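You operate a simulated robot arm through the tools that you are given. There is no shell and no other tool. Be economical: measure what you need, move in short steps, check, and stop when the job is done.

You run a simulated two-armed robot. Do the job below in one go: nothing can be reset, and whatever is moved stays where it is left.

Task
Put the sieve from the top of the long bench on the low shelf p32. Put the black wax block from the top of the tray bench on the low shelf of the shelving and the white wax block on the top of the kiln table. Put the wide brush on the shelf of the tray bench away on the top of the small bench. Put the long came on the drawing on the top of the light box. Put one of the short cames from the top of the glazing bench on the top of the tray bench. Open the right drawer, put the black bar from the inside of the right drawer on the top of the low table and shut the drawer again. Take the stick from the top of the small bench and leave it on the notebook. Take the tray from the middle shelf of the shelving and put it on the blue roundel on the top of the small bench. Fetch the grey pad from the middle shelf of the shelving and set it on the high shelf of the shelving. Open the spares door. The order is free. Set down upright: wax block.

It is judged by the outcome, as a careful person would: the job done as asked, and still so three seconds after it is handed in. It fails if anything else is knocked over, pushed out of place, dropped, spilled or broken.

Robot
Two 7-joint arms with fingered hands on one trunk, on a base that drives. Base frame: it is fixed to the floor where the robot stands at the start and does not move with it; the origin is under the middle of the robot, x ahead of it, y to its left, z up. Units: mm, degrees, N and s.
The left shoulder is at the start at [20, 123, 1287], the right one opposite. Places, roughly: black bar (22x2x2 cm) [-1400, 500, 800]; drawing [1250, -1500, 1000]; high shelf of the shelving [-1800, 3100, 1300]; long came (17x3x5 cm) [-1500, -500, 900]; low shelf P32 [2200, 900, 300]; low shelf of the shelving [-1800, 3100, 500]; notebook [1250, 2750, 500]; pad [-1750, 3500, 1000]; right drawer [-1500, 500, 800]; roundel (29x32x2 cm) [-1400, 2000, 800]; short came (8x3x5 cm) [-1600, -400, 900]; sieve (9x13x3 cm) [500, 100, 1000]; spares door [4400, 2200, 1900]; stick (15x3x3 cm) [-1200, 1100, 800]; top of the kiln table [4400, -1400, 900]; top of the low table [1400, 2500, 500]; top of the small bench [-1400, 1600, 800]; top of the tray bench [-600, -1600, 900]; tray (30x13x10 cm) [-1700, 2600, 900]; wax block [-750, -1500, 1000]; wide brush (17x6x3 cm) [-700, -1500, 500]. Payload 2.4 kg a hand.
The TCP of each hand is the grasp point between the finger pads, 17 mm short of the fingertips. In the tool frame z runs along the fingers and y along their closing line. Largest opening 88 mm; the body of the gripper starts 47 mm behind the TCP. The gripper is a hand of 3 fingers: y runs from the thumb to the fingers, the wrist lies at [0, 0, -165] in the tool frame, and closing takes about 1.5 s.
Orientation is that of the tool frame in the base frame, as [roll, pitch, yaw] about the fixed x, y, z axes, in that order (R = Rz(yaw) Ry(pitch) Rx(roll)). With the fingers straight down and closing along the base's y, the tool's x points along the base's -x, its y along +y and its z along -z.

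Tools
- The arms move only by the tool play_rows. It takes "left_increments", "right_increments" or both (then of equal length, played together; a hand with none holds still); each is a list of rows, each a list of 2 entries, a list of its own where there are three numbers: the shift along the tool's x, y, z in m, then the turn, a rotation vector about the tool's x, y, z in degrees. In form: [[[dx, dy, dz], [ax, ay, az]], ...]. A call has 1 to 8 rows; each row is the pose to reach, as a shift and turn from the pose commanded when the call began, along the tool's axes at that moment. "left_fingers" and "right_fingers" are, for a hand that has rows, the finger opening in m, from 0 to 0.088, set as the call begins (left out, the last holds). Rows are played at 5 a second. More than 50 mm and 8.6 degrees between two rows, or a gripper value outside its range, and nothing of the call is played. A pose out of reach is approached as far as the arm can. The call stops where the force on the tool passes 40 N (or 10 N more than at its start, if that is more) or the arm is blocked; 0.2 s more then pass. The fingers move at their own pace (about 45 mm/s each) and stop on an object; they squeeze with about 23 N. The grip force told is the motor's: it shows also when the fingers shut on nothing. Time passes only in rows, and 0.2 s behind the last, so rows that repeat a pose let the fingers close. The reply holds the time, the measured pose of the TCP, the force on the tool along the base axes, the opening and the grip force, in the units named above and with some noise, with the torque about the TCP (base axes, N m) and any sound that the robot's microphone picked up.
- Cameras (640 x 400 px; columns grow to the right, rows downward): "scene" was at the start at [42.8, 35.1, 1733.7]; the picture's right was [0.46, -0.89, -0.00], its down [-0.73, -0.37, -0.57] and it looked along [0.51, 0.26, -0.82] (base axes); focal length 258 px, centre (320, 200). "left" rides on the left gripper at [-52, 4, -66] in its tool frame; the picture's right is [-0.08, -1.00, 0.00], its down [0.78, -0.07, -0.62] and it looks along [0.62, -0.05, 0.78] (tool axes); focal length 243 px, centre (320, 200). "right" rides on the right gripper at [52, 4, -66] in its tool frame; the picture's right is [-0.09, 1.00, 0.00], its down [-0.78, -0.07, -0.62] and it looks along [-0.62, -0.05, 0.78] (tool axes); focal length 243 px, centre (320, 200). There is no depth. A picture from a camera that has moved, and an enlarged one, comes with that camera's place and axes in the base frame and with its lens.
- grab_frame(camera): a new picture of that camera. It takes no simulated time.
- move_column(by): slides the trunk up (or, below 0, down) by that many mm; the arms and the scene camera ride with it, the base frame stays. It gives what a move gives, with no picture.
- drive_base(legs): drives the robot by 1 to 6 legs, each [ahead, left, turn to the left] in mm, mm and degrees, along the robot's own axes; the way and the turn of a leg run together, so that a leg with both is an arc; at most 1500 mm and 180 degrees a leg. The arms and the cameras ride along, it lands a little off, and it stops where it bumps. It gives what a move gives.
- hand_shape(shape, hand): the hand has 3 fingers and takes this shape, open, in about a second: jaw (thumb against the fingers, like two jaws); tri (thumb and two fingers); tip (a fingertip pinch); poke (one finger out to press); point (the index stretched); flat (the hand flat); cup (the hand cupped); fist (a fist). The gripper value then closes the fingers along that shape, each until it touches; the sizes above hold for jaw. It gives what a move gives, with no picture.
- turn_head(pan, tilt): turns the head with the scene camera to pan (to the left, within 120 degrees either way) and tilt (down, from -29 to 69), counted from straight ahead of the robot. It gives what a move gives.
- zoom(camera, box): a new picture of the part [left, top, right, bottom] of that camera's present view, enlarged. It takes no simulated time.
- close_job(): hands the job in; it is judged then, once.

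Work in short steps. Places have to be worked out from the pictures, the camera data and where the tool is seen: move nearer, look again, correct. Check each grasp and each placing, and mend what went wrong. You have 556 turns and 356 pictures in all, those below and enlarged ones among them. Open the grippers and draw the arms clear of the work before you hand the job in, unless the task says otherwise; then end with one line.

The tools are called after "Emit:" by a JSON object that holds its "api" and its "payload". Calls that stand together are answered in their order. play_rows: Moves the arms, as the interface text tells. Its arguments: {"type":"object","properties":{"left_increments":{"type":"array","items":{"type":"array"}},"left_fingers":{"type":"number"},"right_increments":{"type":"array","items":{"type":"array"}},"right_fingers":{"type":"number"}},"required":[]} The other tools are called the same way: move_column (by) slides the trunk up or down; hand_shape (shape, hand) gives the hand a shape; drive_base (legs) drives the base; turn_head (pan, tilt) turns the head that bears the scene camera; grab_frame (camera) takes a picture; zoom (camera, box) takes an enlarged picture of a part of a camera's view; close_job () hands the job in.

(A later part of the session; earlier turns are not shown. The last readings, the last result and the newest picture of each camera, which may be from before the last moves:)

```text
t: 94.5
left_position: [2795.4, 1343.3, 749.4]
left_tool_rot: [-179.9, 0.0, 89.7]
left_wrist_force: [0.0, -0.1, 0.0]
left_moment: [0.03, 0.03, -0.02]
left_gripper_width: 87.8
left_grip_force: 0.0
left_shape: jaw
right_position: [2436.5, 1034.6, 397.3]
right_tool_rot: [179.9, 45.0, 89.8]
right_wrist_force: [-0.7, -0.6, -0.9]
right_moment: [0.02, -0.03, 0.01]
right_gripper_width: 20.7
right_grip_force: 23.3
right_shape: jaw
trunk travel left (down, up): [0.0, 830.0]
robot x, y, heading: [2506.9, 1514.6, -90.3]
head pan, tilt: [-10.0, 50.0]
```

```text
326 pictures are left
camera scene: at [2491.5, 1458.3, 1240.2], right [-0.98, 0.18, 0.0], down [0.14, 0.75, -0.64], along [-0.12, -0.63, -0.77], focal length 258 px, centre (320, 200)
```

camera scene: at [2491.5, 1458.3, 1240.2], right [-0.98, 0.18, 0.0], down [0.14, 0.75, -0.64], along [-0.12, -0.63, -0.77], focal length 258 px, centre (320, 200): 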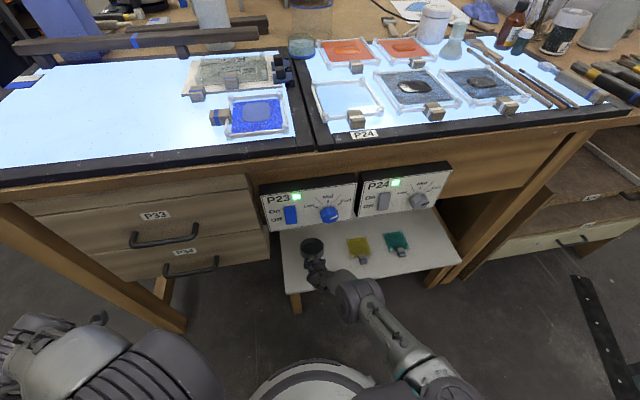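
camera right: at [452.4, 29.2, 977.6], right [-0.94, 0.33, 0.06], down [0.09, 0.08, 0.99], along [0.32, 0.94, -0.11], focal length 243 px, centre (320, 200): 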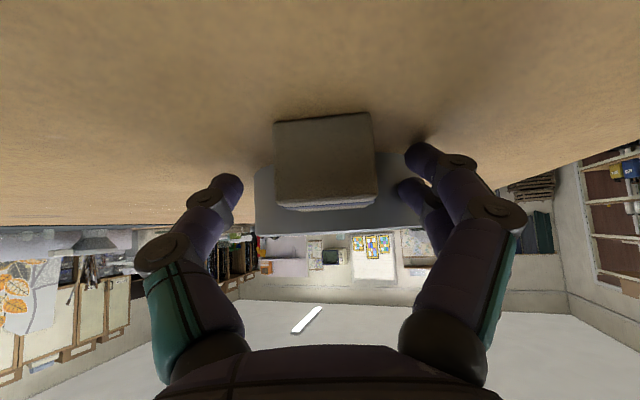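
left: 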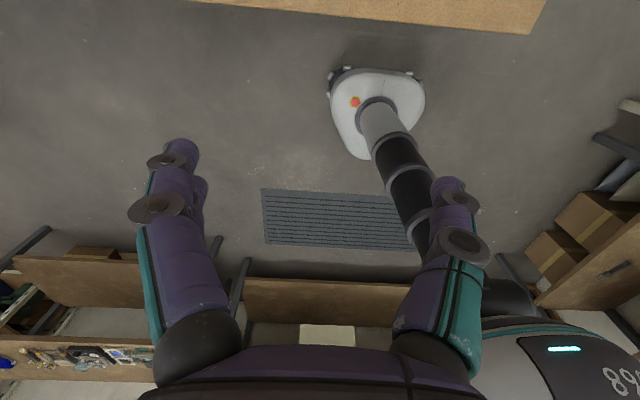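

The sieve hovers over the free left part of P32. I lower it gently, watching for contact.

Emit:
{"api": "play_rows", "payload": {"right_increments": [[[0.014, 0, 0.014], [0, 0, 0]], [[0.028, 0, 0.028], [0, 0, 0]], [[0.039, 0, 0.039], [0, 0, 0]]]}}

Emit:
{"api": "grab_frame", "payload": {"camera": "right"}}

Emit:
{"api": "zoom", "payload": {"camera": "scene", "box": [270, 210, 430, 310]}}

```text
t: 95.3
left_position: [2794.9, 1343.0, 750.4]
left_tool_rot: [-179.9, -0.1, 89.7]
left_wrist_force: [0.5, 0.5, -0.1]
left_moment: [0.02, 0.0, 0.0]
left_gripper_width: 87.7
left_grip_force: 0.0
left_shape: jaw
right_position: [2425.4, 1035.2, 376.1]
right_tool_rot: [179.9, 45.0, 89.7]
right_wrist_force: [0.0, -0.1, -0.5]
right_moment: [0.04, 0.01, -0.01]
right_gripper_width: 20.6
right_grip_force: 23.4
right_shape: jaw
right hand out of reach, approached as far as the arm can: row 1, 2, 3
trunk travel left (down, up): [0.0, 830.0]
robot x, y, heading: [2506.8, 1513.2, -90.2]
head pan, tilt: [-10.0, 50.0]
```

```text
325 pictures are left
camera right: at [2430.2, 1119.3, 385.4], right [1.0, -0.06, 0.06], down [-0.07, -0.11, 0.99], along [-0.06, -0.99, -0.12], focal length 243 px, centre (320, 200)
```

right: 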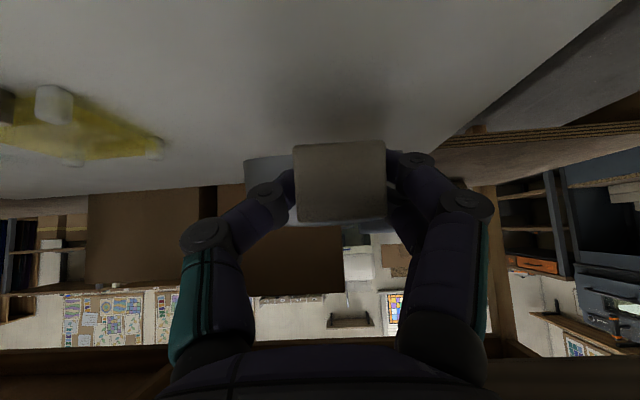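

```text
4.00 times, centred on (350, 260) of scene
camera zoom: at [2491.5, 1458.3, 1240.2], right [-0.98, 0.18, 0.0], down [0.14, 0.75, -0.64], along [-0.12, -0.63, -0.77], focal length 1033 px, centre (200, -40)
```

zoom: 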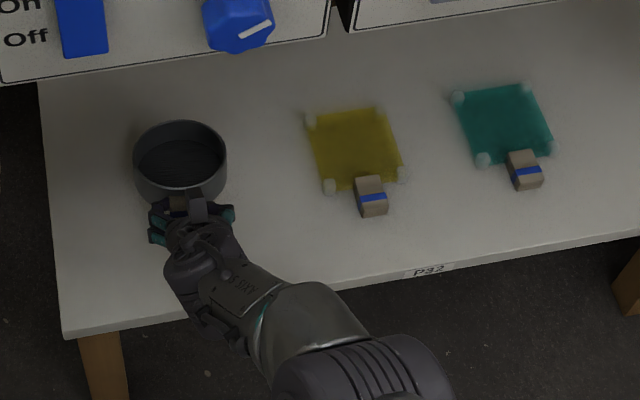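

The arm is at its reach limit (about 470 mm shoulder to wrist). I pull the hand back 60, drive 60 nearer, and lower further.

Emit:
{"api": "play_rows", "payload": {"right_increments": [[[0.021, 0, -0.021], [0, 0, 0]], [[0.042, 0, -0.042], [0, 0, 0]]]}}

Emit:
{"api": "drive_base", "payload": {"legs": [[60, 0, 0]]}}

```text
t: 95.9
left_position: [2795.3, 1343.4, 750.0]
left_tool_rot: [-179.8, 0.0, 89.7]
left_wrist_force: [-0.3, 0.0, 0.2]
left_moment: [-0.01, -0.02, -0.01]
left_gripper_width: 87.8
left_grip_force: 0.1
left_shape: jaw
right_position: [2427.2, 1093.6, 377.3]
right_tool_rot: [179.9, 45.0, 89.8]
right_wrist_force: [-1.1, 0.1, -1.2]
right_moment: [0.04, 0.02, -0.03]
right_gripper_width: 20.6
right_grip_force: 22.8
right_shape: jaw
trunk travel left (down, up): [0.0, 830.0]
robot x, y, heading: [2503.8, 1514.7, -90.2]
head pan, tilt: [-10.0, 50.0]
```

```text
t: 96.9
left_position: [2794.3, 1283.1, 749.4]
left_tool_rot: [-179.9, 0.0, 89.6]
left_wrist_force: [-0.3, -0.9, 0.0]
left_moment: [-0.03, -0.01, 0.04]
left_gripper_width: 88.0
left_grip_force: 0.1
left_shape: jaw
right_position: [2426.6, 1032.0, 377.1]
right_tool_rot: [179.9, 45.0, 89.7]
right_wrist_force: [0.2, -0.7, -0.9]
right_moment: [0.07, -0.01, -0.02]
right_gripper_width: 20.6
right_grip_force: 23.4
right_shape: jaw
trunk travel left (down, up): [0.0, 830.0]
robot x, y, heading: [2506.7, 1449.3, -90.3]
head pan, tilt: [-10.0, 50.0]
```

Now lower toward the surface.

Emit:
{"api": "play_rows", "payload": {"right_increments": [[[0.011, 0, 0.011], [0, 0, 0]], [[0.022, 0, 0.022], [0, 0, 0]], [[0.032, 0, 0.032], [0, 0, 0]]]}}

Emit:
{"api": "grab_frame", "payload": {"camera": "right"}}

```text
t: 97.7
left_position: [2794.9, 1282.0, 750.6]
left_tool_rot: [-179.9, 0.0, 89.7]
left_wrist_force: [-0.4, -0.5, 0.4]
left_moment: [-0.01, 0.0, -0.04]
left_gripper_width: 88.1
left_grip_force: 0.1
left_shape: jaw
right_position: [2426.8, 1033.0, 331.2]
right_tool_rot: [180.0, 45.0, 89.7]
right_wrist_force: [0.4, 1.0, -0.4]
right_moment: [-0.05, -0.03, -0.01]
right_gripper_width: 20.7
right_grip_force: 22.9
right_shape: jaw
trunk travel left (down, up): [0.0, 830.0]
robot x, y, heading: [2509.4, 1449.0, -90.4]
head pan, tilt: [-10.0, 50.0]
```

```text
323 pictures are left
camera right: at [2431.2, 1117.2, 341.7], right [1.0, -0.06, 0.06], down [-0.07, -0.11, 0.99], along [-0.06, -0.99, -0.12], focal length 243 px, centre (320, 200)
```

right: 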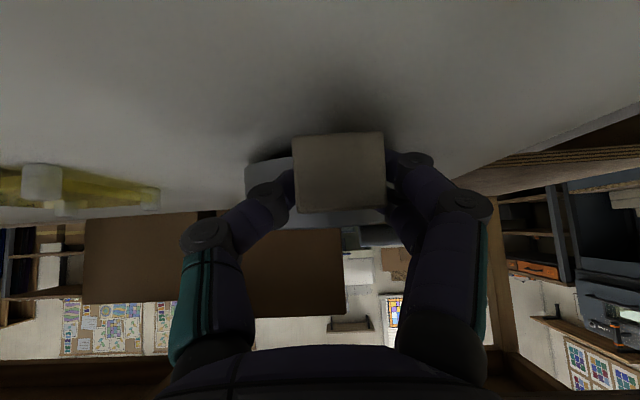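

Emit:
{"api": "play_rows", "payload": {"right_increments": [[[0.0021, 0, 0.0021], [0, 0, 0]], [[0.0042, 0, 0.0042], [0, 0, 0]], [[0.0063, 0, 0.0063], [0, 0, 0]]]}}

```text
t: 98.5
left_position: [2794.4, 1281.9, 751.0]
left_tool_rot: [180.0, 0.0, 89.7]
left_wrist_force: [0.3, -0.6, -0.4]
left_moment: [-0.03, 0.0, 0.02]
left_gripper_width: 87.9
left_grip_force: 0.1
left_shape: jaw
right_position: [2426.9, 1034.6, 323.3]
right_tool_rot: [179.9, 45.1, 89.6]
right_wrist_force: [-0.1, -0.5, -0.3]
right_moment: [-0.05, 0.0, 0.0]
right_gripper_width: 20.2
right_grip_force: 23.1
right_shape: jaw
trunk travel left (down, up): [0.0, 830.0]
robot x, y, heading: [2506.2, 1454.1, -90.3]
head pan, tilt: [-10.0, 50.0]
```

Still free. I go lower in 3 mm steps.

Emit:
{"api": "play_rows", "payload": {"right_increments": [[[0.0021, 0, 0.0021], [0, 0, 0]], [[0.0042, 0, 0.0042], [0, 0, 0]]]}}

Emit:
{"api": "grab_frame", "payload": {"camera": "right"}}

```text
t: 99.1
left_position: [2794.2, 1283.4, 751.0]
left_tool_rot: [-179.9, 0.0, 89.6]
left_wrist_force: [0.7, 1.1, -0.1]
left_moment: [0.0, -0.02, -0.01]
left_gripper_width: 87.6
left_grip_force: 0.1
left_shape: jaw
right_position: [2426.0, 1032.3, 318.9]
right_tool_rot: [179.9, 45.3, 89.6]
right_wrist_force: [-2.0, 0.5, 13.8]
right_moment: [-0.17, -0.23, -0.04]
right_gripper_width: 20.6
right_grip_force: 22.6
right_shape: jaw
trunk travel left (down, up): [0.0, 830.0]
robot x, y, heading: [2506.5, 1449.9, -90.5]
head pan, tilt: [-10.0, 50.0]
```

```text
322 pictures are left
camera right: at [2430.4, 1116.6, 328.3], right [1.0, -0.06, 0.06], down [-0.07, -0.11, 0.99], along [-0.06, -0.99, -0.11], focal length 243 px, centre (320, 200)
```

right: 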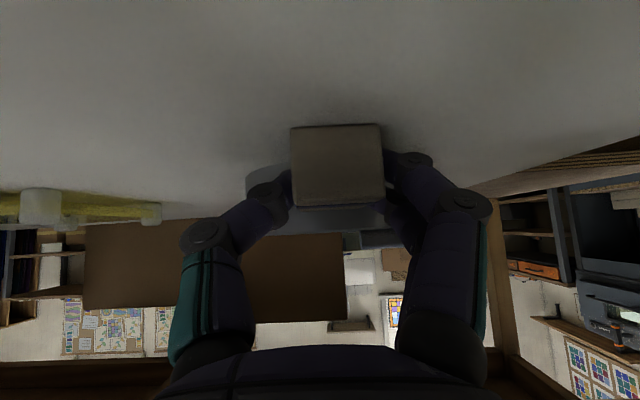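

Contact with 14 N. I open and back out along the fingers.

Emit:
{"api": "play_rows", "payload": {"right_increments": [[[-0.001, 0, -0.001], [0, 0, 0]], [[-0.001, 0, -0.001], [0, 0, 0]], [[-0.001, 0, -0.001], [0, 0, 0]], [[-0.001, 0, -0.001], [0, 0, 0]], [[-0.001, 0, -0.001], [0, 0, 0]]], "right_fingers": 0.06}}

Emit:
{"api": "play_rows", "payload": {"right_increments": [[[0, 0, -0.03], [0, 0, 0]], [[0, 0, -0.06], [0, 0, 0]], [[0, 0, -0.1], [0, 0, 0]], [[0.02, 0, -0.13], [0, 0, 0]]]}}

Emit:
{"api": "zoom", "payload": {"camera": "scene", "box": [220, 180, 480, 342]}}

```text
t: 100.3
left_position: [2794.8, 1283.1, 750.7]
left_tool_rot: [-179.9, 0.1, 89.7]
left_wrist_force: [-0.3, 0.1, 0.1]
left_moment: [0.01, 0.02, -0.01]
left_gripper_width: 88.0
left_grip_force: 0.0
left_shape: jaw
right_position: [2426.4, 1033.2, 319.8]
right_tool_rot: [179.9, 45.1, 89.6]
right_wrist_force: [-4.4, -4.7, 15.7]
right_moment: [-0.2, -0.23, -0.12]
right_gripper_width: 52.9
right_grip_force: 0.1
right_shape: jaw
trunk travel left (down, up): [0.0, 830.0]
robot x, y, heading: [2509.4, 1450.6, -90.3]
head pan, tilt: [-10.0, 50.0]
```

```text
t: 101.3
left_position: [2794.9, 1282.8, 749.7]
left_tool_rot: [-180.0, 0.0, 89.7]
left_wrist_force: [-0.6, -0.7, -0.3]
left_moment: [-0.02, 0.0, 0.05]
left_gripper_width: 87.7
left_grip_force: 0.0
left_shape: jaw
right_position: [2426.8, 1136.6, 397.4]
right_tool_rot: [179.8, 45.2, 89.6]
right_wrist_force: [0.0, -0.1, 0.1]
right_moment: [0.01, 0.0, -0.02]
right_gripper_width: 59.9
right_grip_force: 0.0
right_shape: jaw
right hand out of reach, approached as far as the arm can: row 1, 2
trunk travel left (down, up): [0.0, 830.0]
robot x, y, heading: [2508.7, 1454.9, -90.4]
head pan, tilt: [-10.0, 50.0]
```

```text
2.46 times, centred on (350, 261) of scene
camera zoom: at [2491.2, 1397.0, 1240.1], right [-0.98, 0.18, 0.0], down [0.14, 0.75, -0.64], along [-0.12, -0.63, -0.77], focal length 636 px, centre (246, 50)
```

zoom: 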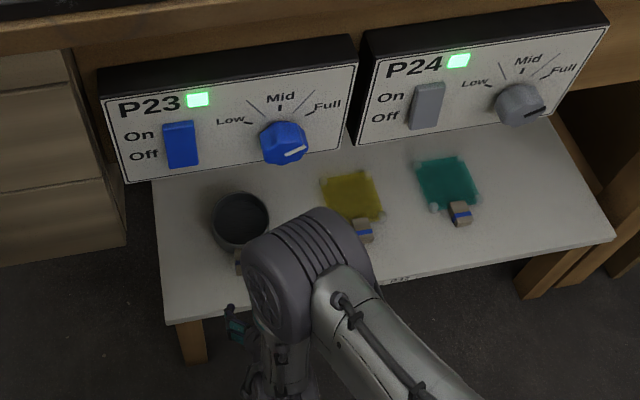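

The sieve stands on P32. Next is the Spares door, with its handle near (4370, 2320, 1610). I back off, raise the trunk, and drive there facing +x.

Emit:
{"api": "drive_base", "payload": {"legs": [[-260, 0, 0], [0, 0, 90], [1150, 0, 0]]}}

Emit:
{"api": "move_column", "payload": {"by": 400}}

Emit:
{"api": "move_column", "payload": {"by": 300}}

Emit:
{"api": "turn_head", "payload": {"pan": 35, "tilt": 5}}

Emit:
{"api": "grab_frame", "payload": {"camera": "scene"}}

```text
t: 112.5
left_position: [3841.2, 2012.9, 751.6]
left_tool_rot: [-180.0, 0.0, -179.8]
left_wrist_force: [-0.9, -0.2, -0.6]
left_moment: [-0.02, -0.01, 0.0]
left_gripper_width: 87.9
left_grip_force: 0.1
left_shape: jaw
right_position: [3989.7, 1646.8, 396.8]
right_tool_rot: [179.9, 45.0, -179.8]
right_wrist_force: [0.1, 0.9, 0.6]
right_moment: [0.06, -0.03, 0.01]
right_gripper_width: 59.8
right_grip_force: 0.0
right_shape: jaw
trunk travel left (down, up): [0.0, 830.0]
robot x, y, heading: [3676.3, 1725.7, 0.2]
head pan, tilt: [-10.0, 50.0]
```

```text
t: 116.4
left_position: [3841.5, 2012.2, 1150.7]
left_tool_rot: [-180.0, 0.0, -179.8]
left_wrist_force: [0.4, -0.3, -0.4]
left_moment: [0.01, 0.0, 0.01]
left_gripper_width: 87.9
left_grip_force: 0.1
left_shape: jaw
right_position: [3989.0, 1646.7, 797.7]
right_tool_rot: [179.9, 45.0, -179.8]
right_wrist_force: [-0.9, 0.1, -0.1]
right_moment: [0.01, 0.02, 0.03]
right_gripper_width: 59.8
right_grip_force: 0.0
right_shape: jaw
trunk travel left (down, up): [-400.0, 430.0]
robot x, y, heading: [3675.3, 1717.5, 0.2]
head pan, tilt: [-10.0, 50.0]
```

```text
t: 119.4
left_position: [3840.6, 2012.8, 1450.2]
left_tool_rot: [-179.9, 0.0, -179.9]
left_wrist_force: [-0.7, 0.3, 0.5]
left_moment: [0.0, 0.03, -0.02]
left_gripper_width: 87.8
left_grip_force: 0.0
left_shape: jaw
right_position: [3990.1, 1646.7, 1096.2]
right_tool_rot: [179.9, 45.1, -179.9]
right_wrist_force: [0.4, -0.6, 0.0]
right_moment: [0.0, 0.02, 0.03]
right_gripper_width: 60.1
right_grip_force: 0.2
right_shape: jaw
trunk travel left (down, up): [-700.0, 130.0]
robot x, y, heading: [3672.5, 1720.1, 0.3]
head pan, tilt: [-10.0, 50.0]
```

```text
t: 120.5
left_position: [3840.8, 2012.2, 1449.6]
left_tool_rot: [-179.8, -0.1, -179.7]
left_wrist_force: [-0.1, 0.1, 0.1]
left_moment: [-0.02, 0.02, -0.02]
left_gripper_width: 87.7
left_grip_force: 0.1
left_shape: jaw
right_position: [3988.6, 1646.6, 1096.6]
right_tool_rot: [179.9, 44.9, -179.8]
right_wrist_force: [-0.2, 0.0, 0.0]
right_moment: [0.01, 0.01, 0.0]
right_gripper_width: 60.0
right_grip_force: 0.1
right_shape: jaw
trunk travel left (down, up): [-700.0, 130.0]
robot x, y, heading: [3674.9, 1718.9, 0.0]
head pan, tilt: [35.0, 5.0]
```

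```text
320 pictures are left
camera scene: at [3728.6, 1777.9, 2010.0], right [0.58, -0.82, 0.0], down [-0.07, -0.05, -1.0], along [0.81, 0.57, -0.09], focal length 258 px, centre (320, 200)
```

scene: 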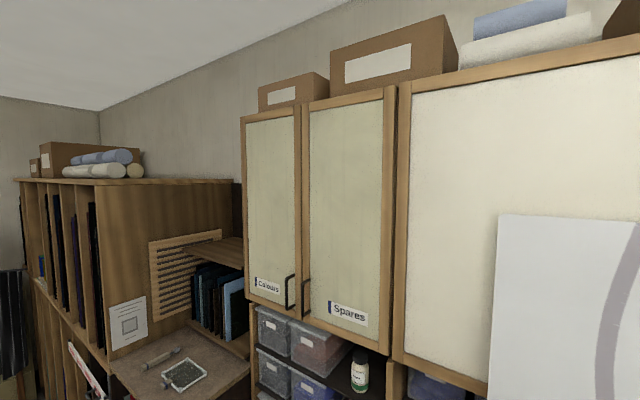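

The Spares handle triangulates to about (4379, 2287, 1609), hinge near y 2021. I draw the right hand in and bring the left hand forward and pitched.

Emit:
{"api": "play_rows", "payload": {"right_increments": [[[-0.003, 0, -0.024], [0, 0, 0]], [[-0.005, 0, -0.048], [0, 0, 0]], [[-0.008, 0, -0.072], [0, 0, 0]], [[-0.01, 0, -0.096], [0, 0, 0]], [[-0.013, 0, -0.12], [0, 0, 0]], [[-0.016, 0, -0.144], [0, 0, 0]], [[-0.018, 0, -0.168], [0, 0, 0]], [[-0.021, 0, -0.191], [0, 0, 0]]], "left_increments": [[[-0.02, -0.023, -0.019], [0, -8.5, 0]], [[-0.04, -0.046, -0.038], [0, -17, 0]], [[-0.06, -0.069, -0.056], [0, -25.5, 0]], [[-0.08, -0.092, -0.075], [0, -34, 0]], [[-0.1, -0.115, -0.094], [0, -42.5, 0]], [[-0.12, -0.138, -0.112], [0, -51, 0]], [[-0.142, -0.161, -0.131], [0, -59.5, 0]], [[-0.164, -0.183, -0.15], [0, -68, 0]]], "left_fingers": 0.06}}

Emit:
{"api": "play_rows", "payload": {"left_increments": [[[0, 0, 0], [0, -7, 0]], [[0, 0, 0], [0, -14, 0]], [[0, 0, 0], [0, -22, 0]]]}}

Emit:
{"api": "drive_base", "payload": {"legs": [[0, 460, 0], [150, 0, 0]]}}

Emit:
{"api": "grab_frame", "payload": {"camera": "left"}}

Emit:
{"api": "grab_frame", "payload": {"camera": "scene"}}

```text
t: 122.3
left_position: [4104.9, 1852.7, 1532.6]
left_tool_rot: [179.7, 67.9, 179.7]
left_wrist_force: [0.5, 0.5, -0.3]
left_moment: [-0.01, 0.0, 0.01]
left_gripper_width: 60.2
left_grip_force: 0.0
left_shape: jaw
left hand out of reach, approached as far as the arm can: row 1, 2, 3, 4, 5, 6, 7, 8
right_position: [3874.8, 1658.4, 1231.2]
right_tool_rot: [180.0, 45.0, -179.7]
right_wrist_force: [0.7, -0.1, 0.1]
right_moment: [0.04, 0.02, -0.01]
right_gripper_width: 59.7
right_grip_force: 0.0
right_shape: jaw
right hand out of reach, approached as far as the arm can: row 8
trunk travel left (down, up): [-700.0, 130.0]
robot x, y, heading: [3676.7, 1722.7, 0.1]
head pan, tilt: [35.0, 5.0]
```

```text
t: 123.1
left_position: [4107.2, 1911.5, 1577.2]
left_tool_rot: [-174.3, 89.5, -175.0]
left_wrist_force: [0.2, -0.9, 0.3]
left_moment: [-0.02, -0.01, -0.03]
left_gripper_width: 60.1
left_grip_force: 0.0
left_shape: jaw
left hand out of reach, approached as far as the arm can: row 1, 2, 3
right_position: [3873.0, 1658.8, 1231.7]
right_tool_rot: [180.0, 45.1, -179.9]
right_wrist_force: [0.1, 0.0, -0.2]
right_moment: [-0.02, -0.03, 0.0]
right_gripper_width: 60.0
right_grip_force: 0.1
right_shape: jaw
trunk travel left (down, up): [-700.0, 130.0]
robot x, y, heading: [3676.8, 1724.9, 0.3]
head pan, tilt: [35.0, 5.0]
```

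```text
t: 126.9
left_position: [4249.5, 2388.5, 1577.0]
left_tool_rot: [-175.7, 89.3, -176.1]
left_wrist_force: [-0.3, -0.1, 0.1]
left_moment: [-0.02, 0.01, 0.01]
left_gripper_width: 60.3
left_grip_force: 0.0
left_shape: jaw
right_position: [4017.2, 2133.0, 1231.6]
right_tool_rot: [179.9, 45.0, -179.4]
right_wrist_force: [-0.2, 0.1, 0.0]
right_moment: [0.01, -0.01, 0.03]
right_gripper_width: 59.7
right_grip_force: 0.1
right_shape: jaw
trunk travel left (down, up): [-700.0, 130.0]
robot x, y, heading: [3818.1, 2199.8, 0.6]
head pan, tilt: [35.0, 5.0]
```

```text
319 pictures are left
camera left: at [4185.3, 2393.2, 1630.7], right [-0.01, -1.0, 0.09], down [-0.63, -0.06, -0.77], along [0.78, -0.06, -0.63], focal length 243 px, centre (320, 200)
```

left: 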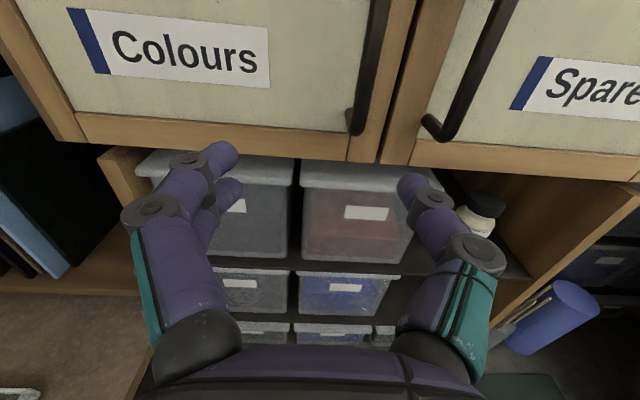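

```text
318 pictures are left
camera scene: at [3871.3, 2251.5, 2010.2], right [0.58, -0.81, 0.0], down [-0.07, -0.05, -1.0], along [0.81, 0.58, -0.09], focal length 258 px, centre (320, 200)
```

scene: 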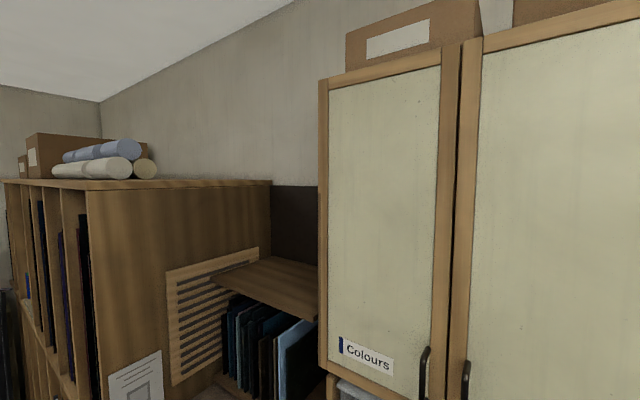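

The Spares handle is the right one of the pair, at y about 2292 with its lower end at z 1558. I align the left hand in front of it at z 1610.

Emit:
{"api": "play_rows", "payload": {"left_increments": [[[-0.011, -0.032, 0.01], [0, 0, 0]], [[-0.022, -0.064, 0.025], [0, 0, 0]], [[-0.033, -0.097, 0.045], [0, 0, 0]]], "left_fingers": 0.05}}

Emit:
{"api": "grab_frame", "payload": {"camera": "left"}}

```text
t: 127.7
left_position: [4302.6, 2328.5, 1641.8]
left_tool_rot: [-176.5, 88.6, -177.5]
left_wrist_force: [-0.5, 1.0, -0.1]
left_moment: [0.0, 0.0, 0.01]
left_gripper_width: 50.6
left_grip_force: 0.0
left_shape: jaw
left hand out of reach, approached as far as the arm can: row 1, 2, 3
right_position: [4018.2, 2134.7, 1230.6]
right_tool_rot: [179.9, 45.0, -179.4]
right_wrist_force: [0.3, 0.3, 0.0]
right_moment: [-0.01, 0.02, -0.02]
right_gripper_width: 59.7
right_grip_force: 0.1
right_shape: jaw
trunk travel left (down, up): [-700.0, 130.0]
robot x, y, heading: [3818.8, 2199.3, 0.8]
head pan, tilt: [35.0, 5.0]
```

```text
317 pictures are left
camera left: at [4239.2, 2333.6, 1696.2], right [-0.02, -1.0, 0.09], down [-0.64, -0.06, -0.77], along [0.77, -0.07, -0.64], focal length 243 px, centre (320, 200)
```

left: 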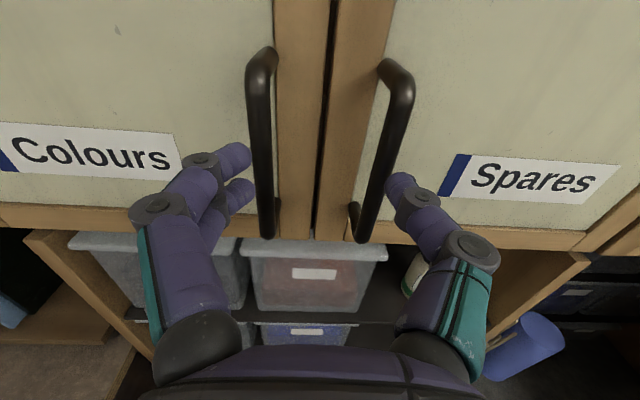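

The left arm drifted (joint-limited posture). I try correcting it: 38 mm right and 30 mm down.

Emit:
{"api": "play_rows", "payload": {"left_increments": [[[0.01, -0.012, 0], [0, 0, 0]], [[0.02, -0.024, 0], [0, 0, 0]], [[0.03, -0.038, 0], [0, 0, 0]]]}}

```text
t: 128.5
left_position: [4302.9, 2330.0, 1644.7]
left_tool_rot: [-175.9, 88.9, -176.5]
left_wrist_force: [-0.3, 0.3, -0.2]
left_moment: [-0.02, 0.02, 0.01]
left_gripper_width: 50.5
left_grip_force: 0.1
left_shape: jaw
left hand out of reach, approached as far as the arm can: row 1, 2, 3
right_position: [4017.0, 2133.7, 1232.2]
right_tool_rot: [-180.0, 45.0, -179.5]
right_wrist_force: [0.9, -0.1, -0.7]
right_moment: [-0.01, -0.04, 0.03]
right_gripper_width: 59.8
right_grip_force: 0.1
right_shape: jaw
trunk travel left (down, up): [-700.0, 130.0]
robot x, y, heading: [3817.9, 2194.1, 0.6]
head pan, tilt: [35.0, 5.0]
```

The arm is stuck at a limit there, so I keep it rigid and use the base and column to align. Shift right 38, down 33.

Emit:
{"api": "move_column", "payload": {"by": -33}}

Emit:
{"api": "drive_base", "payload": {"legs": [[0, -38, 0]]}}

Emit:
{"api": "grab_frame", "payload": {"camera": "left"}}

```text
t: 129.2
left_position: [4304.4, 2331.2, 1609.7]
left_tool_rot: [-176.2, 89.1, -176.9]
left_wrist_force: [0.7, 0.0, -0.3]
left_moment: [0.0, -0.01, -0.04]
left_gripper_width: 50.4
left_grip_force: 0.0
left_shape: jaw
right_position: [4017.2, 2133.1, 1198.3]
right_tool_rot: [179.9, 45.0, -179.4]
right_wrist_force: [-0.4, 0.2, 0.2]
right_moment: [-0.02, -0.01, 0.0]
right_gripper_width: 59.7
right_grip_force: 0.1
right_shape: jaw
trunk travel left (down, up): [-667.0, 163.0]
robot x, y, heading: [3818.6, 2195.1, 0.8]
head pan, tilt: [35.0, 5.0]
```

```text
t: 130.1
left_position: [4303.9, 2295.4, 1610.4]
left_tool_rot: [-174.3, 89.0, -174.9]
left_wrist_force: [-0.7, 0.3, 0.2]
left_moment: [0.01, -0.02, 0.01]
left_gripper_width: 50.5
left_grip_force: 0.0
left_shape: jaw
right_position: [4017.6, 2098.6, 1198.4]
right_tool_rot: [-180.0, 45.0, -179.3]
right_wrist_force: [0.2, 0.4, 0.4]
right_moment: [0.0, 0.05, 0.0]
right_gripper_width: 60.0
right_grip_force: 0.0
right_shape: jaw
trunk travel left (down, up): [-667.0, 163.0]
robot x, y, heading: [3817.5, 2158.2, 0.7]
head pan, tilt: [35.0, 5.0]
```

```text
316 pictures are left
camera left: at [4240.0, 2301.1, 1665.2], right [-0.01, -1.0, 0.09], down [-0.64, -0.06, -0.77], along [0.77, -0.06, -0.63], focal length 243 px, centre (320, 200)
```

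left: 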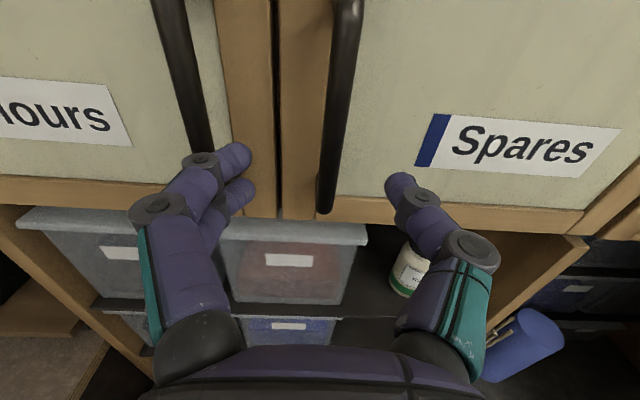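

The handle (y 2287, z 1542–1674) is centred between the fingers. I drive forward 65 to bring it between them.

Emit:
{"api": "drive_base", "payload": {"legs": [[66, -4, 0]]}}

Emit:
{"api": "grab_frame", "payload": {"camera": "left"}}

```text
t: 131.1
left_position: [4372.7, 2291.7, 1610.8]
left_tool_rot: [-174.4, 89.0, -175.0]
left_wrist_force: [0.1, 0.0, 0.7]
left_moment: [0.0, 0.0, 0.02]
left_gripper_width: 50.1
left_grip_force: 0.1
left_shape: jaw
right_position: [4086.2, 2094.6, 1198.0]
right_tool_rot: [180.0, 44.9, -179.3]
right_wrist_force: [-0.2, -0.8, 0.4]
right_moment: [0.0, 0.0, 0.01]
right_gripper_width: 59.6
right_grip_force: 0.1
right_shape: jaw
trunk travel left (down, up): [-667.0, 163.0]
robot x, y, heading: [3887.9, 2159.4, 0.6]
head pan, tilt: [35.0, 5.0]
```

```text
315 pictures are left
camera left: at [4308.6, 2298.3, 1664.8], right [-0.01, -1.0, 0.09], down [-0.64, -0.06, -0.77], along [0.77, -0.06, -0.63], focal length 243 px, centre (320, 200)
```

left: 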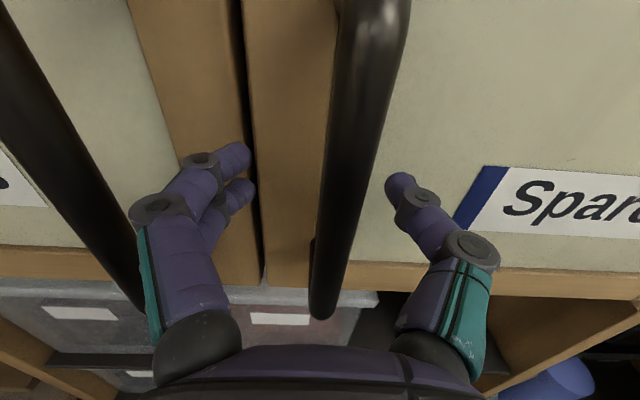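

The bar is between the fingers, so I close.

Emit:
{"api": "play_rows", "payload": {"left_increments": [[[0, 0, 0], [0, 0, 0]], [[0, 0, 0], [0, 0, 0]], [[0, 0, 0], [0, 0, 0]], [[0, 0, 0], [0, 0, 0]], [[0, 0, 0], [0, 0, 0]], [[0, 0, 0], [0, 0, 0]], [[0, 0, 0], [0, 0, 0]]], "left_fingers": 0.0}}

Emit:
{"api": "drive_base", "payload": {"legs": [[-60, -8, 0]]}}

Emit:
{"api": "grab_frame", "payload": {"camera": "left"}}

```text
t: 132.7
left_position: [4372.7, 2288.3, 1612.2]
left_tool_rot: [176.7, 89.0, 176.0]
left_wrist_force: [4.9, -9.7, -0.1]
left_moment: [0.0, 0.0, 0.11]
left_gripper_width: 0.0
left_grip_force: 23.2
left_shape: jaw
right_position: [4086.7, 2094.2, 1197.5]
right_tool_rot: [179.9, 44.9, -179.5]
right_wrist_force: [-0.9, 0.0, 0.7]
right_moment: [0.0, 0.0, -0.01]
right_gripper_width: 59.7
right_grip_force: 0.1
right_shape: jaw
trunk travel left (down, up): [-667.0, 163.0]
robot x, y, heading: [3883.0, 2158.5, 0.9]
head pan, tilt: [35.0, 5.0]
```

```text
t: 133.7
left_position: [4312.8, 2276.4, 1611.9]
left_tool_rot: [168.6, 88.9, 168.0]
left_wrist_force: [8.1, -19.1, -3.0]
left_moment: [0.07, -0.08, 0.3]
left_gripper_width: 0.2
left_grip_force: 23.2
left_shape: jaw
right_position: [4026.3, 2081.4, 1197.0]
right_tool_rot: [179.6, 45.1, -179.6]
right_wrist_force: [-0.7, 0.0, 0.3]
right_moment: [-0.02, 0.02, -0.02]
right_gripper_width: 60.2
right_grip_force: 0.0
right_shape: jaw
trunk travel left (down, up): [-667.0, 163.0]
robot x, y, heading: [3825.4, 2148.2, 0.9]
head pan, tilt: [35.0, 5.0]
```

```text
314 pictures are left
camera left: at [4248.9, 2280.8, 1665.5], right [-0.01, -1.0, 0.08], down [-0.64, -0.06, -0.77], along [0.77, -0.06, -0.63], focal length 243 px, centre (320, 200)
```

left: 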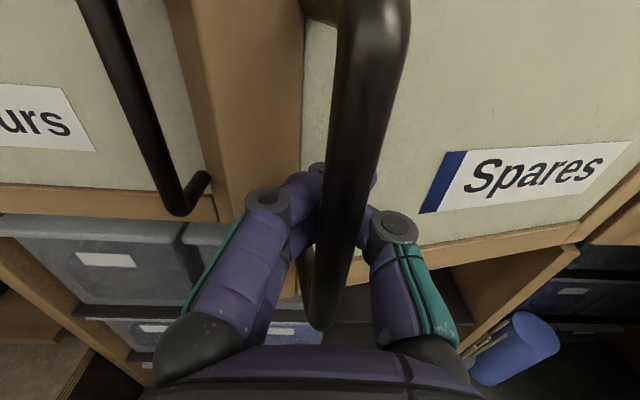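

The fingers wrap behind the bar and the door is swinging (about 13° open). I follow the arc by driving about the hinge in small steps.

Emit:
{"api": "drive_base", "payload": {"legs": [[-15, -85, 8]]}}

Emit:
{"api": "grab_frame", "payload": {"camera": "left"}}

```text
t: 134.8
left_position: [4281.9, 2263.0, 1611.8]
left_tool_rot: [174.7, 88.9, -177.7]
left_wrist_force: [5.5, -6.8, -0.5]
left_moment: [0.01, 0.01, 0.19]
left_gripper_width: 0.0
left_grip_force: 22.7
left_shape: jaw
right_position: [4026.5, 2027.6, 1198.7]
right_tool_rot: [179.7, 45.0, -171.3]
right_wrist_force: [-0.3, -0.8, 0.1]
right_moment: [-0.02, 0.02, -0.01]
right_gripper_width: 59.7
right_grip_force: 0.2
right_shape: jaw
trunk travel left (down, up): [-667.0, 163.0]
robot x, y, heading: [3819.0, 2068.3, 8.4]
head pan, tilt: [35.0, 5.0]
```

```text
313 pictures are left
camera left: at [4217.7, 2258.9, 1665.3], right [0.13, -0.99, 0.08], down [-0.62, -0.15, -0.77], along [0.77, 0.05, -0.63], focal length 243 px, centre (320, 200)
```

left: 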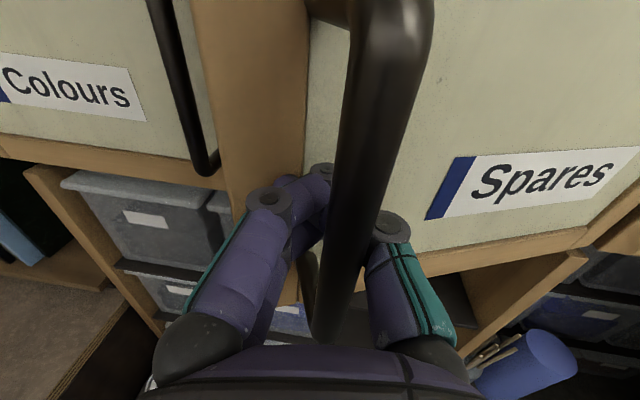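

Works well with force decreasing. Two more arc steps.

Emit:
{"api": "drive_base", "payload": {"legs": [[-16, -81, 8], [-16, -81, 8]]}}

Emit:
{"api": "grab_frame", "payload": {"camera": "left"}}

Emit:
{"api": "turn_head", "payload": {"pan": 0, "tilt": 20}}

Emit:
{"api": "grab_frame", "payload": {"camera": "scene"}}

```text
t: 136.5
left_position: [4224.1, 2220.8, 1610.6]
left_tool_rot: [179.7, 89.0, -156.8]
left_wrist_force: [0.5, -0.2, 0.7]
left_moment: [0.01, 0.0, 0.0]
left_gripper_width: 0.2
left_grip_force: 23.0
left_shape: jaw
right_position: [4044.2, 1923.5, 1198.9]
right_tool_rot: [179.8, 45.0, -155.3]
right_wrist_force: [0.2, 0.8, -1.3]
right_moment: [0.01, -0.03, -0.01]
right_gripper_width: 59.5
right_grip_force: 0.0
right_shape: jaw
trunk travel left (down, up): [-667.0, 163.0]
robot x, y, heading: [3835.1, 1899.4, 24.9]
head pan, tilt: [35.0, 5.0]
```

```text
312 pictures are left
camera left: at [4163.2, 2198.8, 1665.2], right [0.4, -0.91, 0.08], down [-0.56, -0.32, -0.77], along [0.73, 0.26, -0.63], focal length 243 px, centre (320, 200)
```

left: 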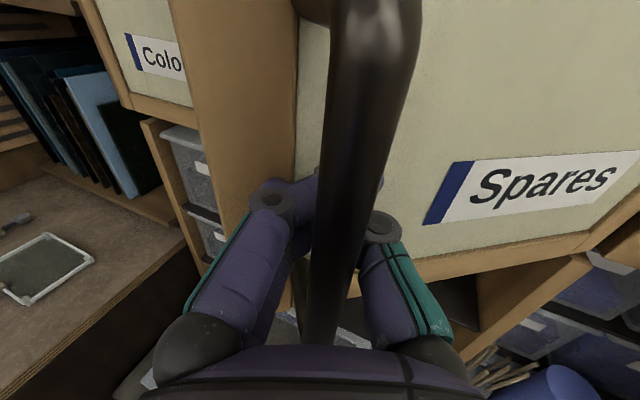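

```text
t: 137.5
left_position: [4223.1, 2222.5, 1611.0]
left_tool_rot: [-176.9, 89.0, -153.4]
left_wrist_force: [1.0, -1.3, -0.4]
left_moment: [0.03, 0.01, 0.05]
left_gripper_width: 0.1
left_grip_force: 22.8
left_shape: jaw
right_position: [4042.5, 1923.8, 1198.6]
right_tool_rot: [179.9, 45.1, -155.1]
right_wrist_force: [0.7, 0.0, 0.1]
right_moment: [0.0, 0.01, 0.02]
right_gripper_width: 59.6
right_grip_force: 0.1
right_shape: jaw
trunk travel left (down, up): [-667.0, 163.0]
robot x, y, heading: [3839.1, 1897.1, 24.6]
head pan, tilt: [0.0, 20.0]
```

```text
311 pictures are left
camera scene: at [3900.2, 1932.9, 1952.8], right [0.42, -0.91, 0.0], down [-0.31, -0.14, -0.94], along [0.85, 0.39, -0.34], focal length 258 px, centre (320, 200)
```

scene: 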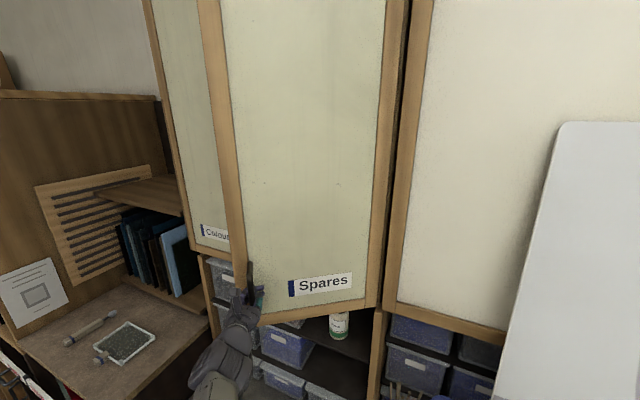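

The door is about 41° open. Two more arc steps; the base still clears the counter.

Emit:
{"api": "drive_base", "payload": {"legs": [[-16, -81, 8], [-14, -60, 6]]}}

Emit:
{"api": "turn_head", "payload": {"pan": -15, "tilt": 30}}

Emit:
{"api": "grab_frame", "payload": {"camera": "scene"}}

Emit:
{"api": "grab_frame", "payload": {"camera": "left"}}

```text
t: 139.2
left_position: [4183.2, 2167.9, 1610.9]
left_tool_rot: [-177.8, 88.9, -140.1]
left_wrist_force: [-1.7, 2.6, -0.9]
left_moment: [0.02, 0.03, -0.08]
left_gripper_width: 0.3
left_grip_force: 22.8
left_shape: jaw
right_position: [4080.3, 1836.2, 1198.0]
right_tool_rot: [179.9, 44.9, -141.3]
right_wrist_force: [-0.5, 0.2, 0.6]
right_moment: [0.02, 0.02, 0.02]
right_gripper_width: 59.8
right_grip_force: 0.1
right_shape: jaw
trunk travel left (down, up): [-667.0, 163.0]
robot x, y, heading: [3885.6, 1761.6, 38.7]
head pan, tilt: [0.0, 20.0]
```

```text
t: 139.9
left_position: [4183.7, 2169.5, 1611.0]
left_tool_rot: [-175.5, 88.9, -138.1]
left_wrist_force: [0.6, 0.1, 1.0]
left_moment: [0.01, 0.0, 0.02]
left_gripper_width: 0.0
left_grip_force: 23.1
left_shape: jaw
right_position: [4079.2, 1837.2, 1197.4]
right_tool_rot: [180.0, 45.0, -141.3]
right_wrist_force: [0.1, 0.7, 0.0]
right_moment: [-0.02, 0.0, 0.0]
right_gripper_width: 59.8
right_grip_force: 0.1
right_shape: jaw
trunk travel left (down, up): [-667.0, 163.0]
robot x, y, heading: [3883.5, 1763.9, 38.6]
head pan, tilt: [-15.0, 30.0]
```

```text
310 pictures are left
camera scene: at [3950.0, 1789.2, 1936.7], right [0.4, -0.92, 0.0], down [-0.46, -0.2, -0.87], along [0.79, 0.35, -0.5], focal length 258 px, centre (320, 200)
```

scene: 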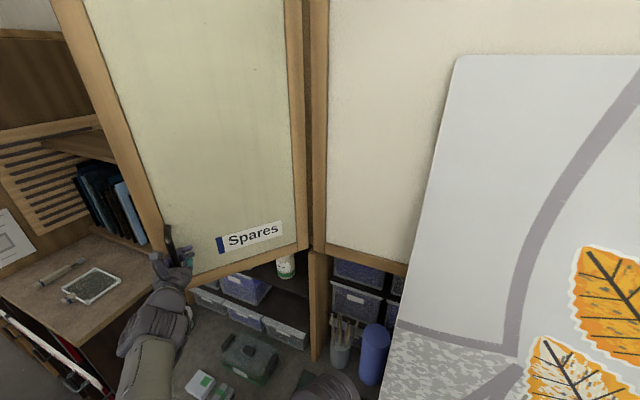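

```text
309 pictures are left
camera left: at [4129.6, 2133.1, 1664.9], right [0.61, -0.79, 0.09], down [-0.46, -0.44, -0.77], along [0.64, 0.43, -0.63], focal length 243 px, centre (320, 200)
```

left: 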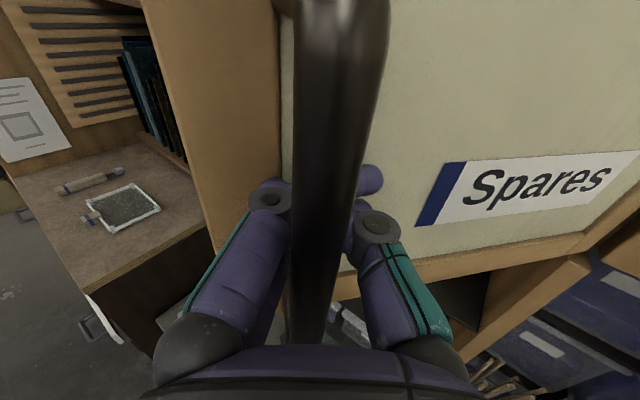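

Door is about 56° open. I continue with pure translation along the tangent, letting the bar turn in the hooked fingers.

Emit:
{"api": "drive_base", "payload": {"legs": [[-42, -15, 0]]}}

Emit:
{"api": "drive_base", "payload": {"legs": [[-42, -15, 0]]}}

Emit:
{"api": "grab_frame", "payload": {"camera": "left"}}

Emit:
{"api": "grab_frame", "payload": {"camera": "scene"}}

```text
t: 140.8
left_position: [4158.9, 2130.4, 1609.6]
left_tool_rot: [-175.2, 88.9, -137.7]
left_wrist_force: [1.5, 0.9, -1.2]
left_moment: [0.04, -0.03, 0.0]
left_gripper_width: 0.0
left_grip_force: 22.8
left_shape: jaw
right_position: [4054.7, 1797.3, 1198.5]
right_tool_rot: [-180.0, 45.0, -141.3]
right_wrist_force: [0.1, -0.8, -0.3]
right_moment: [-0.02, 0.02, -0.02]
right_gripper_width: 59.9
right_grip_force: 0.0
right_shape: jaw
trunk travel left (down, up): [-667.0, 163.0]
robot x, y, heading: [3860.8, 1723.9, 38.5]
head pan, tilt: [-15.0, 30.0]
```

```text
t: 141.7
left_position: [4141.7, 2090.8, 1610.1]
left_tool_rot: [174.8, 88.8, -147.7]
left_wrist_force: [18.1, -2.6, -1.4]
left_moment: [0.03, 0.04, 0.33]
left_gripper_width: 0.0
left_grip_force: 22.9
left_shape: jaw
right_position: [4036.8, 1759.1, 1197.5]
right_tool_rot: [179.7, 44.8, -141.6]
right_wrist_force: [-0.6, -0.6, -0.5]
right_moment: [0.0, 0.01, -0.05]
right_gripper_width: 59.6
right_grip_force: 0.0
right_shape: jaw
trunk travel left (down, up): [-667.0, 163.0]
robot x, y, heading: [3836.0, 1685.7, 38.8]
head pan, tilt: [-15.0, 30.0]
```

```text
308 pictures are left
camera left: at [4088.5, 2054.0, 1664.2], right [0.61, -0.79, 0.08], down [-0.47, -0.44, -0.77], along [0.64, 0.43, -0.64], focal length 243 px, centre (320, 200)
```

left: 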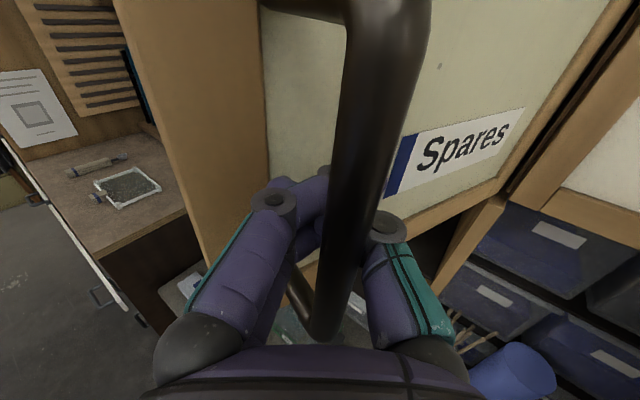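

```text
307 pictures are left
camera scene: at [3909.4, 1710.2, 1936.4], right [0.4, -0.92, 0.0], down [-0.46, -0.2, -0.86], along [0.79, 0.35, -0.5], focal length 258 px, centre (320, 200)
```

scene: 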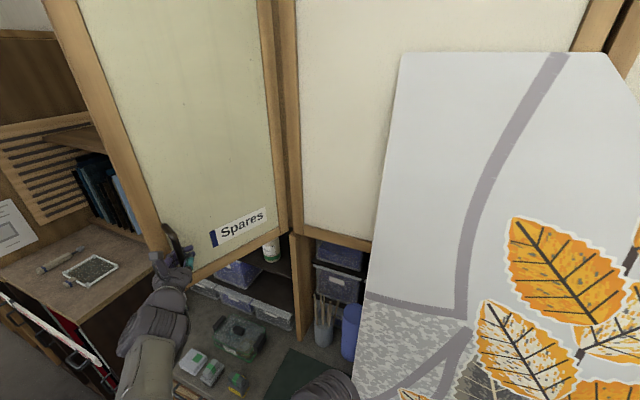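

Around 75° now. One more step combining a small turn.

Emit:
{"api": "drive_base", "payload": {"legs": [[-22, -55, 4]]}}

Emit:
{"api": "grab_frame", "payload": {"camera": "left"}}

```text
t: 142.7
left_position: [4134.9, 2053.4, 1609.3]
left_tool_rot: [170.7, 88.8, -148.1]
left_wrist_force: [26.0, -1.2, 1.4]
left_moment: [-0.01, 0.01, 0.51]
left_gripper_width: 0.0
left_grip_force: 23.2
left_shape: jaw
right_position: [4050.7, 1716.7, 1197.3]
right_tool_rot: [179.6, 44.9, -137.8]
right_wrist_force: [-0.1, 0.3, 0.4]
right_moment: [0.01, 0.0, 0.02]
right_gripper_width: 59.7
right_grip_force: 0.0
right_shape: jaw
trunk travel left (down, up): [-667.0, 163.0]
robot x, y, heading: [3857.1, 1630.0, 42.7]
head pan, tilt: [-15.0, 30.0]
```

```text
306 pictures are left
camera left: at [4083.5, 2014.3, 1664.3], right [0.66, -0.75, 0.08], down [-0.44, -0.47, -0.77], along [0.61, 0.47, -0.64], focal length 243 px, centre (320, 200)
```

left: 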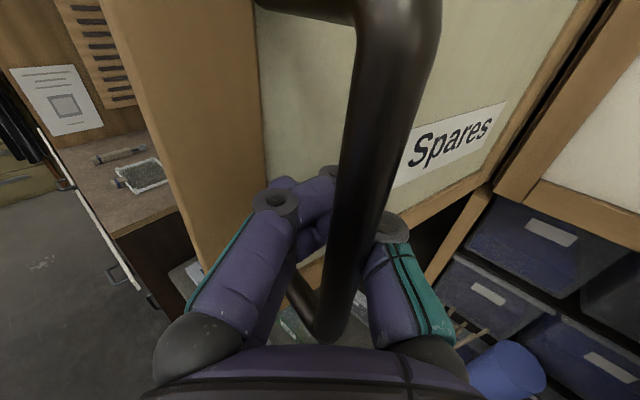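

About 83° open. I release the handle and back straight off along the fingers.

Emit:
{"api": "play_rows", "payload": {"left_increments": [[[0, 0, 0], [0, 0, 0]], [[0, 0, 0], [0, 0, 0]], [[0, 0, 0], [0, 0, 0]], [[0, 0, 0], [0, 0, 0]], [[0, 0, 0], [0, 0, 0]], [[0, 0, 0], [0, 0, 0]]], "left_fingers": 0.07}}

Emit:
{"api": "grab_frame", "payload": {"camera": "left"}}

```text
t: 144.1
left_position: [4125.2, 2056.8, 1610.8]
left_tool_rot: [-176.3, 88.9, -135.0]
left_wrist_force: [-0.9, -0.2, -0.2]
left_moment: [-0.03, 0.01, 0.01]
left_gripper_width: 69.7
left_grip_force: 0.0
left_shape: jaw
right_position: [4045.7, 1717.3, 1198.6]
right_tool_rot: [180.0, 44.9, -137.4]
right_wrist_force: [-0.5, 0.4, 0.1]
right_moment: [0.02, -0.02, -0.02]
right_gripper_width: 60.0
right_grip_force: 0.0
right_shape: jaw
trunk travel left (down, up): [-667.0, 163.0]
robot x, y, heading: [3856.7, 1630.0, 42.7]
head pan, tilt: [-15.0, 30.0]
```

```text
305 pictures are left
camera left: at [4074.5, 2016.3, 1665.0], right [0.66, -0.75, 0.09], down [-0.43, -0.47, -0.77], along [0.62, 0.47, -0.63], focal length 243 px, centre (320, 200)
```

left: 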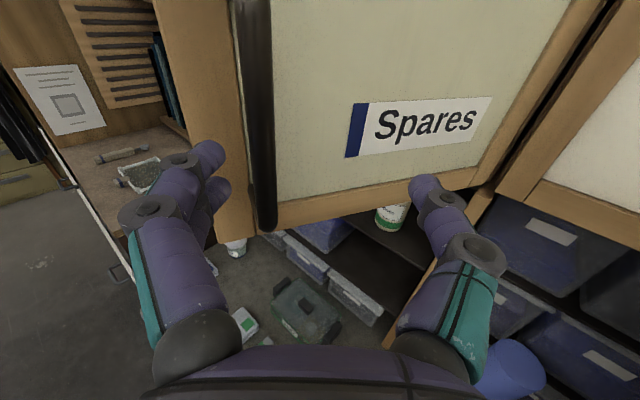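

The door is open and free of the hand. I back away and bring the left arm back to a pointing-down posture.

Emit:
{"api": "drive_base", "payload": {"legs": [[-220, 0, 0]]}}

Emit:
{"api": "play_rows", "payload": {"left_increments": [[[0.023, 0.015, -0.022], [0, 8.2, 0]], [[0.046, 0.03, -0.044], [0, 16.4, 0]], [[0.07, 0.044, -0.066], [0, 24.6, 0]], [[0.093, 0.059, -0.088], [0, 32.8, 0]], [[0.116, 0.074, -0.11], [0, 41, 0]], [[0.14, 0.088, -0.132], [0, 49.2, 0]], [[0.163, 0.103, -0.155], [0, 57.4, 0]], [[0.186, 0.118, -0.177], [0, 65.6, 0]]]}}

Emit:
{"api": "play_rows", "payload": {"left_increments": [[[0, 0, 0], [0, 8.2, 0]], [[0, 0, 0], [0, 16.4, 0]], [[0, 0, 0], [0, 23.2, 0]]]}}

Emit:
{"api": "turn_head", "payload": {"pan": 20, "tilt": 10}}

Emit:
{"api": "grab_frame", "payload": {"camera": "scene"}}

```text
t: 145.8
left_position: [3960.8, 1905.0, 1610.6]
left_tool_rot: [-176.8, 89.0, -135.4]
left_wrist_force: [-0.6, 0.5, -0.1]
left_moment: [0.02, 0.0, 0.03]
left_gripper_width: 69.9
left_grip_force: 0.1
left_shape: jaw
right_position: [3882.5, 1567.4, 1199.3]
right_tool_rot: [180.0, 45.0, -137.4]
right_wrist_force: [-1.0, -0.3, 0.2]
right_moment: [0.02, -0.02, 0.02]
right_gripper_width: 59.5
right_grip_force: 0.1
right_shape: jaw
trunk travel left (down, up): [-667.0, 163.0]
robot x, y, heading: [3692.6, 1478.5, 42.6]
head pan, tilt: [-15.0, 30.0]
```

```text
t: 147.6
left_position: [3746.1, 1876.1, 1429.5]
left_tool_rot: [-179.8, 23.2, -138.7]
left_wrist_force: [0.0, 0.5, 0.6]
left_moment: [0.0, -0.01, -0.03]
left_gripper_width: 70.1
left_grip_force: 0.0
left_shape: jaw
left hand out of reach, approached as far as the arm can: row 2, 3, 4, 5, 6
right_position: [3881.2, 1568.5, 1198.5]
right_tool_rot: [179.9, 45.1, -137.2]
right_wrist_force: [-0.2, -0.2, -0.4]
right_moment: [-0.01, -0.05, 0.04]
right_gripper_width: 60.1
right_grip_force: 0.1
right_shape: jaw
trunk travel left (down, up): [-667.0, 163.0]
robot x, y, heading: [3690.9, 1482.2, 42.5]
head pan, tilt: [-15.0, 30.0]
```

```text
t: 148.4
left_position: [3748.8, 1876.1, 1428.5]
left_tool_rot: [-180.0, 0.0, -138.6]
left_wrist_force: [-0.5, 0.7, 0.0]
left_moment: [0.01, 0.0, 0.01]
left_gripper_width: 70.1
left_grip_force: 0.1
left_shape: jaw
right_position: [3880.8, 1566.7, 1198.5]
right_tool_rot: [180.0, 45.0, -137.4]
right_wrist_force: [0.1, 0.0, -0.5]
right_moment: [-0.01, -0.03, -0.01]
right_gripper_width: 59.5
right_grip_force: 0.0
right_shape: jaw
trunk travel left (down, up): [-667.0, 163.0]
robot x, y, heading: [3694.0, 1481.0, 42.4]
head pan, tilt: [-15.0, 30.0]
```

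```text
t: 149.4
left_position: [3748.6, 1875.9, 1428.5]
left_tool_rot: [-179.8, 0.2, -138.6]
left_wrist_force: [1.6, 0.5, 0.2]
left_moment: [0.0, 0.03, 0.0]
left_gripper_width: 69.7
left_grip_force: 0.0
left_shape: jaw
right_position: [3881.5, 1567.3, 1198.9]
right_tool_rot: [-179.9, 45.0, -137.3]
right_wrist_force: [0.3, 0.3, 0.0]
right_moment: [-0.01, 0.0, 0.0]
right_gripper_width: 60.0
right_grip_force: 0.1
right_shape: jaw
trunk travel left (down, up): [-667.0, 163.0]
robot x, y, heading: [3693.4, 1478.1, 42.7]
head pan, tilt: [20.0, 10.0]
```

```text
304 pictures are left
camera scene: at [3718.2, 1551.8, 1969.0], right [0.89, -0.46, 0.0], down [-0.08, -0.15, -0.98], along [0.45, 0.87, -0.17], focal length 258 px, centre (320, 200)
```

scene: 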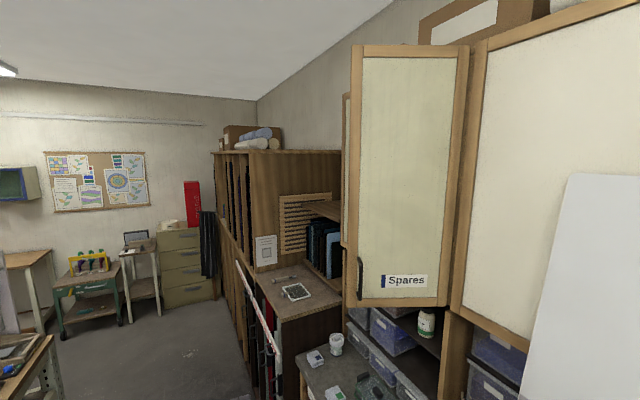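

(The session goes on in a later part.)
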